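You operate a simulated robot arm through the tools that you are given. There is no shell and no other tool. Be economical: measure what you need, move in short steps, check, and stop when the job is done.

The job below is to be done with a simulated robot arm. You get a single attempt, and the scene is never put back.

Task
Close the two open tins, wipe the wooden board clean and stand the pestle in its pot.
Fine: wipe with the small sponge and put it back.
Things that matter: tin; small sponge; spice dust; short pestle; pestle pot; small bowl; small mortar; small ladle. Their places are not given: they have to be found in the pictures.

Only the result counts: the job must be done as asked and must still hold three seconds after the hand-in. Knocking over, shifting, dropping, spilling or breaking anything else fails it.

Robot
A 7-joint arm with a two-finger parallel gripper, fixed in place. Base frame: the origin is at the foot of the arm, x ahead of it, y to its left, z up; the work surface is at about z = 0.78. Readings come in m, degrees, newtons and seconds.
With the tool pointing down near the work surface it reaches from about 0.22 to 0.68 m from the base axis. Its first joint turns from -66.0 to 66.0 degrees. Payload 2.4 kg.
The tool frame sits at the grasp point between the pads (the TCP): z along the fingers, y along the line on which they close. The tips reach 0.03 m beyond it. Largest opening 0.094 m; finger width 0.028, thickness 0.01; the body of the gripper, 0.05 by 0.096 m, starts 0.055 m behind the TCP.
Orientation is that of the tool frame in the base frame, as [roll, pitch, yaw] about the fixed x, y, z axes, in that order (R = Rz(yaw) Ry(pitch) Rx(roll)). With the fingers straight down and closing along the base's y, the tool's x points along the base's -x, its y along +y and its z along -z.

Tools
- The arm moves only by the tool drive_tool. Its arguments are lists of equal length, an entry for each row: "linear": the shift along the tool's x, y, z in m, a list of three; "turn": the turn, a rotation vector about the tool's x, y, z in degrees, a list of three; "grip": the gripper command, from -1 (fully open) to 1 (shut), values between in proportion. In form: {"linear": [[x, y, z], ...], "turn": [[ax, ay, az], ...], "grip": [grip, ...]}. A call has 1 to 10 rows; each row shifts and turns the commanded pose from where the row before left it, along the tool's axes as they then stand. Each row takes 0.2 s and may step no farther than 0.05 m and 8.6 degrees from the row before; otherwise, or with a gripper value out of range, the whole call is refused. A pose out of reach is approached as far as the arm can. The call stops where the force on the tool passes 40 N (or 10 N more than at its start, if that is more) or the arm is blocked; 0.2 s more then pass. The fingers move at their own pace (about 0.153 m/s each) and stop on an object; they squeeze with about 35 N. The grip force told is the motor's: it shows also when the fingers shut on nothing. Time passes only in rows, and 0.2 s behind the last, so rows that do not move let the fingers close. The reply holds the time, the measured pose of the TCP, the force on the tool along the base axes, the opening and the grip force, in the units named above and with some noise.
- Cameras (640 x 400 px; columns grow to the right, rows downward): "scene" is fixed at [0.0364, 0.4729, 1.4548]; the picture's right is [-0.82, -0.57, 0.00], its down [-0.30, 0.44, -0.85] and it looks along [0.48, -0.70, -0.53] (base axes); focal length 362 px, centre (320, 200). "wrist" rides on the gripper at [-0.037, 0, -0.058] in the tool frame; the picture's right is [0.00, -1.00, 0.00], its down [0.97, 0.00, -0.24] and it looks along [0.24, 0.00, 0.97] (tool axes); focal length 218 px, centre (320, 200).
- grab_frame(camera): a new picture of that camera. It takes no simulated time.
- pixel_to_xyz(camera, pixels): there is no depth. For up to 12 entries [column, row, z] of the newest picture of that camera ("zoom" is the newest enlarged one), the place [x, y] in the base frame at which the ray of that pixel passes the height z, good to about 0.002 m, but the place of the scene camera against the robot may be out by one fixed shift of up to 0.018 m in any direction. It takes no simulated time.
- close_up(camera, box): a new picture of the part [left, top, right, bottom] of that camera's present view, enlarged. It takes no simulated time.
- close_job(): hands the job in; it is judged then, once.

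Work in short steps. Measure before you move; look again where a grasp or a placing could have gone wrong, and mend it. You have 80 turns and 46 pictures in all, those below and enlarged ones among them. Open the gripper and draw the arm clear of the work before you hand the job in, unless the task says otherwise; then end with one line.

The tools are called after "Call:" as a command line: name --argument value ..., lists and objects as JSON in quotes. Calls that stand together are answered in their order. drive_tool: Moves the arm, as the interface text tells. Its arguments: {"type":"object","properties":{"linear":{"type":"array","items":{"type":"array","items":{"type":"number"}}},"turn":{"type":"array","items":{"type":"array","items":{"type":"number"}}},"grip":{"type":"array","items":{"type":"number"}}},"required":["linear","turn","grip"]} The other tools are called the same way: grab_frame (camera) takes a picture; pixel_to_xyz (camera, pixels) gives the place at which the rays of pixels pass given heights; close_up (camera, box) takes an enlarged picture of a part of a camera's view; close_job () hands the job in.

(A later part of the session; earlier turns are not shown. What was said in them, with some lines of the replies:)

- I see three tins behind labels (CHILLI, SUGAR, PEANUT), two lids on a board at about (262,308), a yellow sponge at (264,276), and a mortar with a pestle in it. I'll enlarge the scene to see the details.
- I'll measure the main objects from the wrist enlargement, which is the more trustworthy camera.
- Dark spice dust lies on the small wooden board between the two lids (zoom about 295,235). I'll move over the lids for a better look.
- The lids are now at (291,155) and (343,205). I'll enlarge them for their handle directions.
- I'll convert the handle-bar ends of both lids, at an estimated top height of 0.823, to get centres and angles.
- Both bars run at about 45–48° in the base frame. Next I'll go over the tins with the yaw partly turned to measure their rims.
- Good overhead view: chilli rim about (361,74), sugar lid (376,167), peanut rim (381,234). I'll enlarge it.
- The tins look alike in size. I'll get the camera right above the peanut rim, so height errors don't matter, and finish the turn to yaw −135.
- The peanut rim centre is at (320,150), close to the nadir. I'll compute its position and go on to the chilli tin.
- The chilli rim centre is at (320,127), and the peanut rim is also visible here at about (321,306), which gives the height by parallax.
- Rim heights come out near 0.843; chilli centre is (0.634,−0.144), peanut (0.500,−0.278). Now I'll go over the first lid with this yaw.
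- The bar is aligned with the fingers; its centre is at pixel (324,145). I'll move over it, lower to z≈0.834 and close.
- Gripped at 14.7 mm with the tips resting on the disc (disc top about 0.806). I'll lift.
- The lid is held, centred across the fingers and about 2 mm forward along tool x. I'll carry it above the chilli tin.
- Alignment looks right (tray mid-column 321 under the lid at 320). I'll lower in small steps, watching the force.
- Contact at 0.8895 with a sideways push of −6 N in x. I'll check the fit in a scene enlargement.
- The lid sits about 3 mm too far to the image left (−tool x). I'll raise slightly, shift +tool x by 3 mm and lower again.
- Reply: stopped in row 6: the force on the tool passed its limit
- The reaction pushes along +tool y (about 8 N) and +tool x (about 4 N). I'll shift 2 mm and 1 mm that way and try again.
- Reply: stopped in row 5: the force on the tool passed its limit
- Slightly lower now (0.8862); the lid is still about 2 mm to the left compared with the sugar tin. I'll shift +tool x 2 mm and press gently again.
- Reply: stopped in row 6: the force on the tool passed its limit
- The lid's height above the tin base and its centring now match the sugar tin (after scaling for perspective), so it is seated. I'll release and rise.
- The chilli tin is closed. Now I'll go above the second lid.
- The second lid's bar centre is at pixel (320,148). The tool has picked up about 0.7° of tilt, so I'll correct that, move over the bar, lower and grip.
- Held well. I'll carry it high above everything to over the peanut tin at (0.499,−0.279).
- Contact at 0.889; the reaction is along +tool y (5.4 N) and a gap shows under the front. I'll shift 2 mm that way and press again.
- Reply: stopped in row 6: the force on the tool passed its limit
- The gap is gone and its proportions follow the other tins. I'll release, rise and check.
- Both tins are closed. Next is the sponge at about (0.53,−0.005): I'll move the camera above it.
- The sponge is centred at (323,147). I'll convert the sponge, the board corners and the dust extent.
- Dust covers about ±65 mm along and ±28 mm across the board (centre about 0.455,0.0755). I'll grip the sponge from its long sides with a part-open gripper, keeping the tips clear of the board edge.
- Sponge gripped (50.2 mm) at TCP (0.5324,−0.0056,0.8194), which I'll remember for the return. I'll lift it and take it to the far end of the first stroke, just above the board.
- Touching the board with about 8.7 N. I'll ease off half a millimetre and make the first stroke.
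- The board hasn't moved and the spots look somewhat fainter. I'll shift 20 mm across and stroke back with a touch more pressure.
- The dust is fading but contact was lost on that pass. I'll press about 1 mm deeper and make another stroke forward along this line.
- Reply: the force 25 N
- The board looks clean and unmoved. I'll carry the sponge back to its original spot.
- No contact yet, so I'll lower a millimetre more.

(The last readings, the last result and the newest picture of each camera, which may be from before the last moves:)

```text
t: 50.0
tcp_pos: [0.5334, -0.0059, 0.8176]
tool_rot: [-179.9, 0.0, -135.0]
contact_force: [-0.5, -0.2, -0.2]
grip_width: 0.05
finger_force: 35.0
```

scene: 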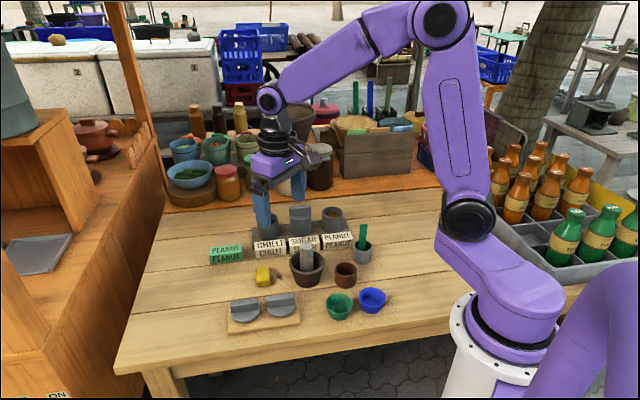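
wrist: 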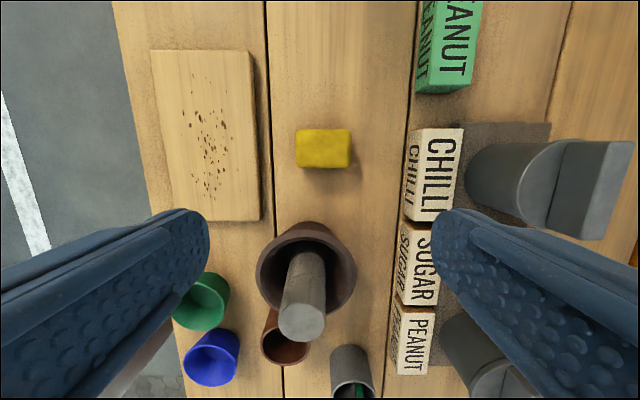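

I'll lower a hair more, open part-way, rise high and move over the mortar for a look.

Call:
drive_tool --linear '[[0, 0, 0.0008], [0, 0, 0], [0, 0, 0], [0, 0, -0.03], [0, 0, -0.05], [0, 0, -0.05], [0, 0, -0.05], [0.049, 0.0055, 0], [0.049, 0.0055, 0], [0.049, 0.0055, 0]]' --turn '[[0, 0, 0], [0, 0, 0], [0, 0, 0], [0, 0, 0], [0, 0, 0], [0, 0, 0], [0, 0, 0], [0, 0, 0], [0, 0, 0], [0, 0, 0]]' --grip '[1, -0.5, -0.5, -0.5, -0.5, -0.8, -1, -1, -1, -1]'

Call:
grab_frame --camera "wrist"

```text
t: 52.2
tcp_pos: [0.4165, -0.0977, 0.9978]
tool_rot: [-179.8, 0.1, -135.0]
contact_force: [0.6, -0.2, 0.1]
grip_width: 0.094
finger_force: 0.0
```

```text
10 pictures are left
```

wrist: 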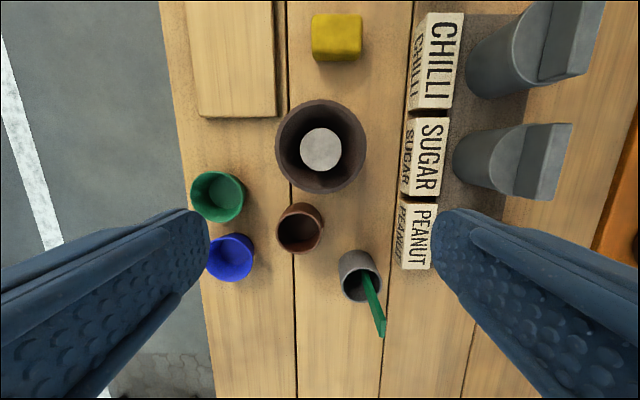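

The pestle stands upright in the mortar with its top at (321,149). The empty brown pot at (299,229) is the pestle pot, because the grey one holds the ladle. I'll enlarge both.

Call:
close_up --camera "wrist" --box '[240, 90, 400, 270]'

Call:
close_up --camera "scene" --box '[280, 235, 380, 305]'

```text
2.22 times, centred on (320, 180) of wrist
```

zoom: 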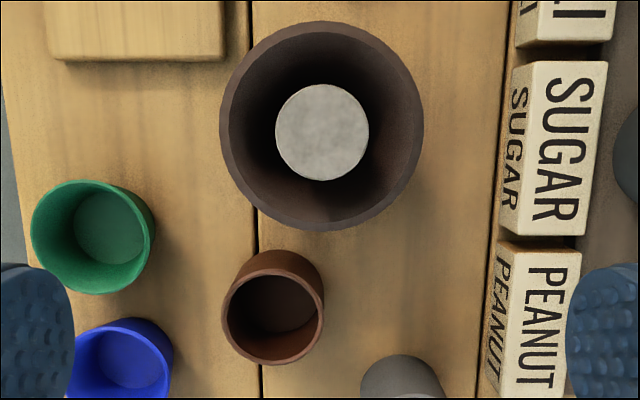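

```text
5.71 times, centred on (330, 270) of scene
```

zoom: 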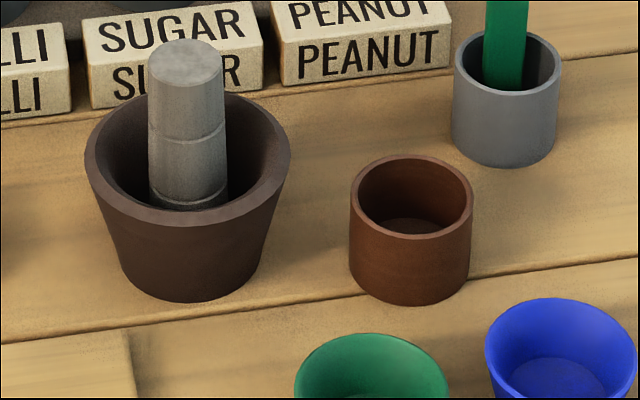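

Pestle about 33 mm across with its top at about z 0.885; pot outer about 54 mm, inner about 45 mm. I'll put the camera right above the pot for an accurate centre.

Call:
drive_tool --linear '[[0.0485, 0.012, 0], [0.0485, 0.012, 0], [0, 0, 0], [0, 0, 0]]' --turn '[[0, 0, 0], [0, 0, 0], [0, 0, 0], [0, 0, 0]]' --grip '[-1, -1, -1, -1]'

Call:
close_up --camera "wrist" --box '[240, 60, 400, 240]'

```text
t: 53.2
tcp_pos: [0.3315, -0.1507, 0.9964]
tool_rot: [179.9, 0.0, -135.0]
contact_force: [0.5, -0.2, 0.2]
grip_width: 0.094
finger_force: 0.0
```

```text
2.22 times, centred on (320, 150) of wrist
```

zoom: 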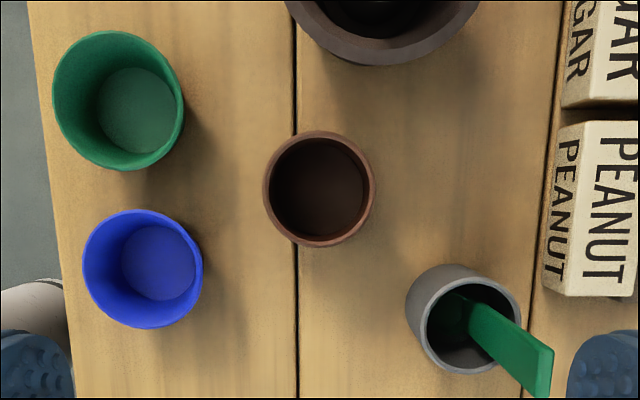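

The pot centre is at (0.358,−0.124). I'll go to the pestle at (0.441,−0.074) and grip it with the tips staying above the mortar rim.

Call:
drive_tool --linear '[[-0.044, -0.0078, 0], [-0.044, -0.0078, 0], [-0.0441, -0.0077, 0], [0, 0, 0.045], [0, 0, 0.045], [0, 0, 0.03], [0, 0, 0.0134], [0, 0, 0], [0, 0, 0]]' --turn '[[0, 0, 0], [0, 0, 0], [0, 0, 0], [0, 0, 0], [0, 0, 0], [0, 0, 0], [0, 0, 0], [0, 0, 0], [0, 0, 0]]' --grip '[-0.5, -0.5, -0.5, -0.5, -0.5, -0.5, -0.5, -0.5, -0.5]'

Call:
close_up --camera "scene" --box '[260, 215, 380, 305]'

```text
t: 54.8
tcp_pos: [0.4414, -0.0725, 0.8696]
tool_rot: [-179.9, 0.1, -134.9]
contact_force: [-8.1, 2.6, 20.6]
grip_width: 0.0705
finger_force: 0.0
stopped in row 8: the force on the tool passed its limit (the readings are from after the stop); the commanded pose is now the measured one
```

```text
4.44 times, centred on (320, 260) of scene
```

zoom: 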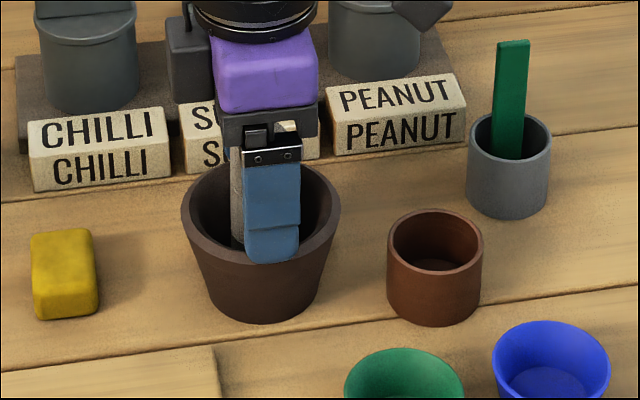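

The fingertips touched the mortar rim at about z 0.839. I'll rise 4 mm and close on the pestle there.

Call:
drive_tool --linear '[[0, 0, -0.005], [0, 0, 0], [0, 0, 0], [0, 0, 0], [0, 0, 0]]' --turn '[[0, 0, 0], [0, 0, 0], [0, 0, 0], [0, 0, 0], [0, 0, 0]]' --grip '[-0.5, -0.5, 1, 1, 1]'

```text
t: 56.0
tcp_pos: [0.442, -0.0736, 0.875]
tool_rot: [-179.9, 0.1, -134.9]
contact_force: [-0.1, 0.3, -0.3]
grip_width: 0.0322
finger_force: 35.1
```

Pestle gripped (32 mm). I'll lift it well clear and carry it over the pot.

Call:
drive_tool --linear '[[0, 0, -0.02], [0, 0, -0.04], [0, 0, -0.04], [0, 0, 0], [0.0473, 0.0118, 0], [0.0473, 0.0118, 0], [0, 0, 0], [0, 0, 0]]' --turn '[[0, 0, 0], [0, 0, 0], [0, 0, 0], [0, 0, 0], [0, 0, 0], [0, 0, 0], [0, 0, 0], [0, 0, 0]]' --grip '[1, 1, 1, 1, 1, 1, 1, 1]'

Call:
close_up --camera "scene" --box '[260, 185, 400, 305]'

```text
t: 57.8
tcp_pos: [0.3578, -0.1246, 0.9747]
tool_rot: [-179.9, 0.1, -134.9]
contact_force: [0.7, 1.1, -0.1]
grip_width: 0.0323
finger_force: 34.7
```

```text
3.33 times, centred on (330, 245) of scene
```

zoom: 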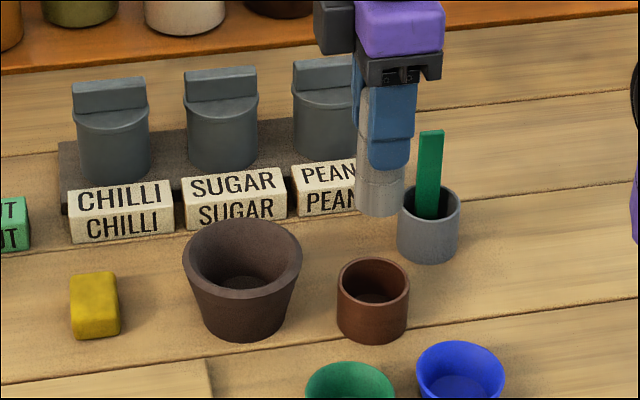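

The pestle hangs upright over the pot. I'll lower it in, slowing near the end.

Call:
drive_tool --linear '[[0, 0, 0.03], [0, 0, 0.025], [0, 0, 0.02], [0, 0, 0.01], [0, 0, 0.007], [0, 0, 0]]' --turn '[[0, 0, 0], [0, 0, 0], [0, 0, 0], [0, 0, 0], [0, 0, 0], [0, 0, 0]]' --grip '[1, 1, 1, 1, 1, 1]'

Call:
close_up --camera "scene" --box '[290, 205, 400, 305]'

```text
t: 59.2
tcp_pos: [0.3578, -0.1233, 0.8815]
tool_rot: [-179.8, 0.1, -134.9]
contact_force: [-0.5, 0.1, -0.6]
grip_width: 0.0323
finger_force: 34.7
```

```text
4.00 times, centred on (345, 255) of scene
```

zoom: 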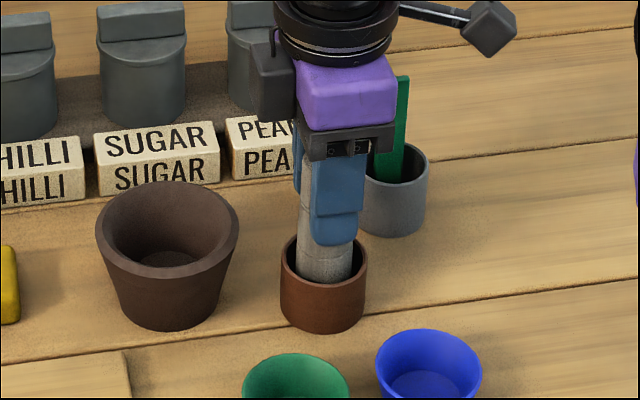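

The pestle is inside the pot without any contact force. I'll step down until it touches the bottom.

Call:
drive_tool --linear '[[0, 0, 0.003], [0, 0, 0.003], [0, 0, 0]]' --turn '[[0, 0, 0], [0, 0, 0], [0, 0, 0]]' --grip '[1, 1, 1]'

Call:
drive_tool --linear '[[0, 0, 0.002], [0, 0, 0]]' --turn '[[0, 0, 0], [0, 0, 0]]' --grip '[1, 1]'

```text
t: 60.0
tcp_pos: [0.3599, -0.1227, 0.8763]
tool_rot: [-179.8, 0.1, -134.9]
contact_force: [0.0, -0.4, -1.0]
grip_width: 0.032
finger_force: 35.4
```

```text
t: 60.6
tcp_pos: [0.359, -0.1236, 0.8751]
tool_rot: [-179.8, 0.1, -134.9]
contact_force: [0.3, 0.1, 0.0]
grip_width: 0.0323
finger_force: 35.1
```

Still free at 0.875, so I'll continue down in 2 mm steps.

Call:
drive_tool --linear '[[0, 0, 0.002], [0, 0, 0]]' --turn '[[0, 0, 0], [0, 0, 0]]' --grip '[1, 1]'

Call:
drive_tool --linear '[[0, 0, 0.002], [0, 0, 0]]' --turn '[[0, 0, 0], [0, 0, 0]]' --grip '[1, 1]'

```text
t: 61.2
tcp_pos: [0.3586, -0.1228, 0.8717]
tool_rot: [-179.9, 0.1, -134.9]
contact_force: [-1.0, 0.4, -0.6]
grip_width: 0.032
finger_force: 35.5
```

```text
t: 61.8
tcp_pos: [0.3583, -0.123, 0.8704]
tool_rot: [-179.9, 0.0, -134.9]
contact_force: [-0.5, 0.8, -1.0]
grip_width: 0.032
finger_force: 35.1
```

Still no contact; the tips are still above the pot rim, so I'll go on.

Call:
drive_tool --linear '[[0, 0, 0.0015], [0, 0, 0]]' --turn '[[0, 0, 0], [0, 0, 0]]' --grip '[1, 1]'

Call:
drive_tool --linear '[[0, 0, 0.0015], [0, 0, 0]]' --turn '[[0, 0, 0], [0, 0, 0]]' --grip '[1, 1]'

Call:
close_up --camera "scene" --box '[300, 225, 380, 295]'

```text
t: 62.4
tcp_pos: [0.3581, -0.1234, 0.8688]
tool_rot: [-179.8, 0.1, -134.9]
contact_force: [-1.3, -0.3, 0.0]
grip_width: 0.0321
finger_force: 35.0
```

```text
t: 63.0
tcp_pos: [0.3591, -0.1234, 0.8675]
tool_rot: [-179.8, 0.1, -134.8]
contact_force: [0.4, 0.4, -0.3]
grip_width: 0.0321
finger_force: 34.9
```

```text
5.71 times, centred on (340, 260) of scene
```

zoom: 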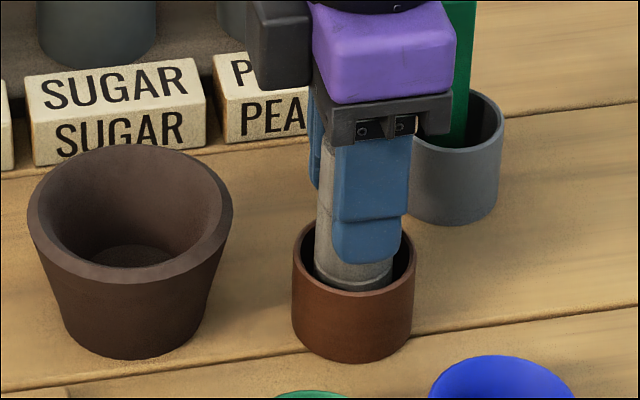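

Still free-hanging with the tips above the rim; continuing in 1.5 mm steps.

Call:
drive_tool --linear '[[0, 0, 0.0015], [0, 0, 0]]' --turn '[[0, 0, 0], [0, 0, 0]]' --grip '[1, 1]'

Call:
drive_tool --linear '[[0, 0, 0.0015], [0, 0, 0]]' --turn '[[0, 0, 0], [0, 0, 0]]' --grip '[1, 1]'

```text
t: 63.6
tcp_pos: [0.3585, -0.1243, 0.8642]
tool_rot: [-179.8, 0.1, -134.8]
contact_force: [-0.2, -0.7, -0.1]
grip_width: 0.032
finger_force: 34.8
```

```text
t: 64.2
tcp_pos: [0.3583, -0.1236, 0.864]
tool_rot: [-179.9, 0.1, -134.9]
contact_force: [-0.7, 0.2, -0.3]
grip_width: 0.0323
finger_force: 35.2
```

No contact yet at 0.864; two more small steps.

Call:
drive_tool --linear '[[0, 0, 0.0015], [0, 0, 0]]' --turn '[[0, 0, 0], [0, 0, 0]]' --grip '[1, 1]'

Call:
drive_tool --linear '[[0, 0, 0.0015], [0, 0, 0]]' --turn '[[0, 0, 0], [0, 0, 0]]' --grip '[1, 1]'

```text
t: 64.8
tcp_pos: [0.3576, -0.1233, 0.8631]
tool_rot: [-179.9, 0.0, -134.9]
contact_force: [-0.4, 0.9, 6.6]
grip_width: 0.0319
finger_force: 34.8
```

```text
t: 65.4
tcp_pos: [0.3595, -0.1229, 0.8604]
tool_rot: [-179.7, 0.4, -134.9]
contact_force: [-3.7, 0.6, 34.9]
grip_width: 0.0322
finger_force: 34.7
```

It touches the bottom now (35 N). I'll ease up 1.3 mm, open and rise straight up.

Call:
drive_tool --linear '[[0, 0, -0.0013], [0, 0, 0], [0, 0, 0], [0, 0, 0], [0, 0, 0], [0, 0, -0.02], [0, 0, -0.04], [0, 0, -0.05], [0, 0, -0.04]]' --turn '[[0, 0, 0], [0, 0, 0], [0, 0, 0], [0, 0, 0], [0, 0, 0], [0, 0, 0], [0, 0, 0], [0, 0, 0], [0, 0, 0]]' --grip '[1, -0.4, -0.4, -0.4, -0.4, -0.4, -0.4, -0.4, -0.4]'

Call:
grab_frame --camera "scene"

```text
t: 67.4
tcp_pos: [0.3573, -0.124, 1.0136]
tool_rot: [-179.9, 0.1, -134.9]
contact_force: [-0.4, -0.5, -1.0]
grip_width: 0.0657
finger_force: 0.1
```

```text
2 pictures are left
```

scene: 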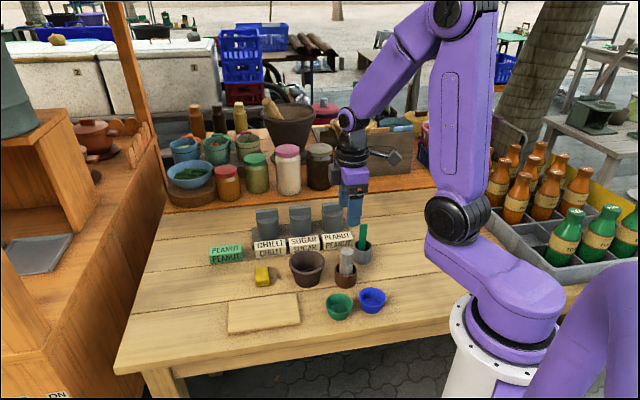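

The pestle stands in the pot. One last enlargement to check the tins, board, sponge and pestle.

Call:
close_up --camera "scene" --box '[215, 200, 395, 335]'

Call:
drive_tool --linear '[[0, 0, -0.04], [0, 0, 0]]' --turn '[[0, 0, 0], [0, 0, 0]]' --grip '[-1, -1]'

```text
2.96 times, centred on (305, 268) of scene
```

zoom: 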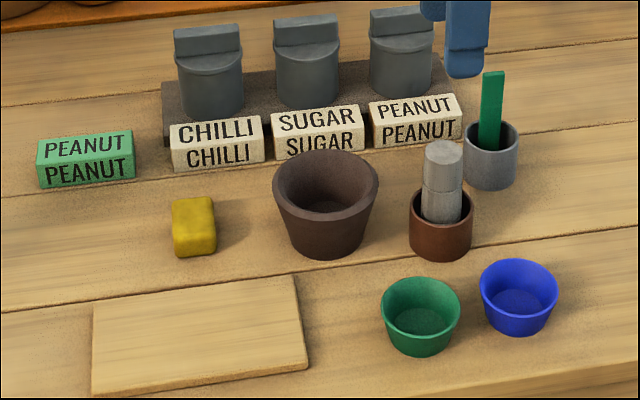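

```text
t: 68.0
tcp_pos: [0.3583, -0.1237, 1.0529]
tool_rot: [-179.9, 0.1, -134.8]
contact_force: [-0.3, 0.0, 0.4]
grip_width: 0.0942
finger_force: 0.0
```

All is in order: tins closed, board clean, sponge back, pestle in its pot, arm clear. I'll hand in.

Call:
close_job

```text
The job is handed in.
```

I handed the job in: the chilli and peanut tins are closed, the wooden board is wiped clean, the sponge is back in its place, and the pestle stands in the brown pot I took to be its pot. The last picture showed nothing else moved.
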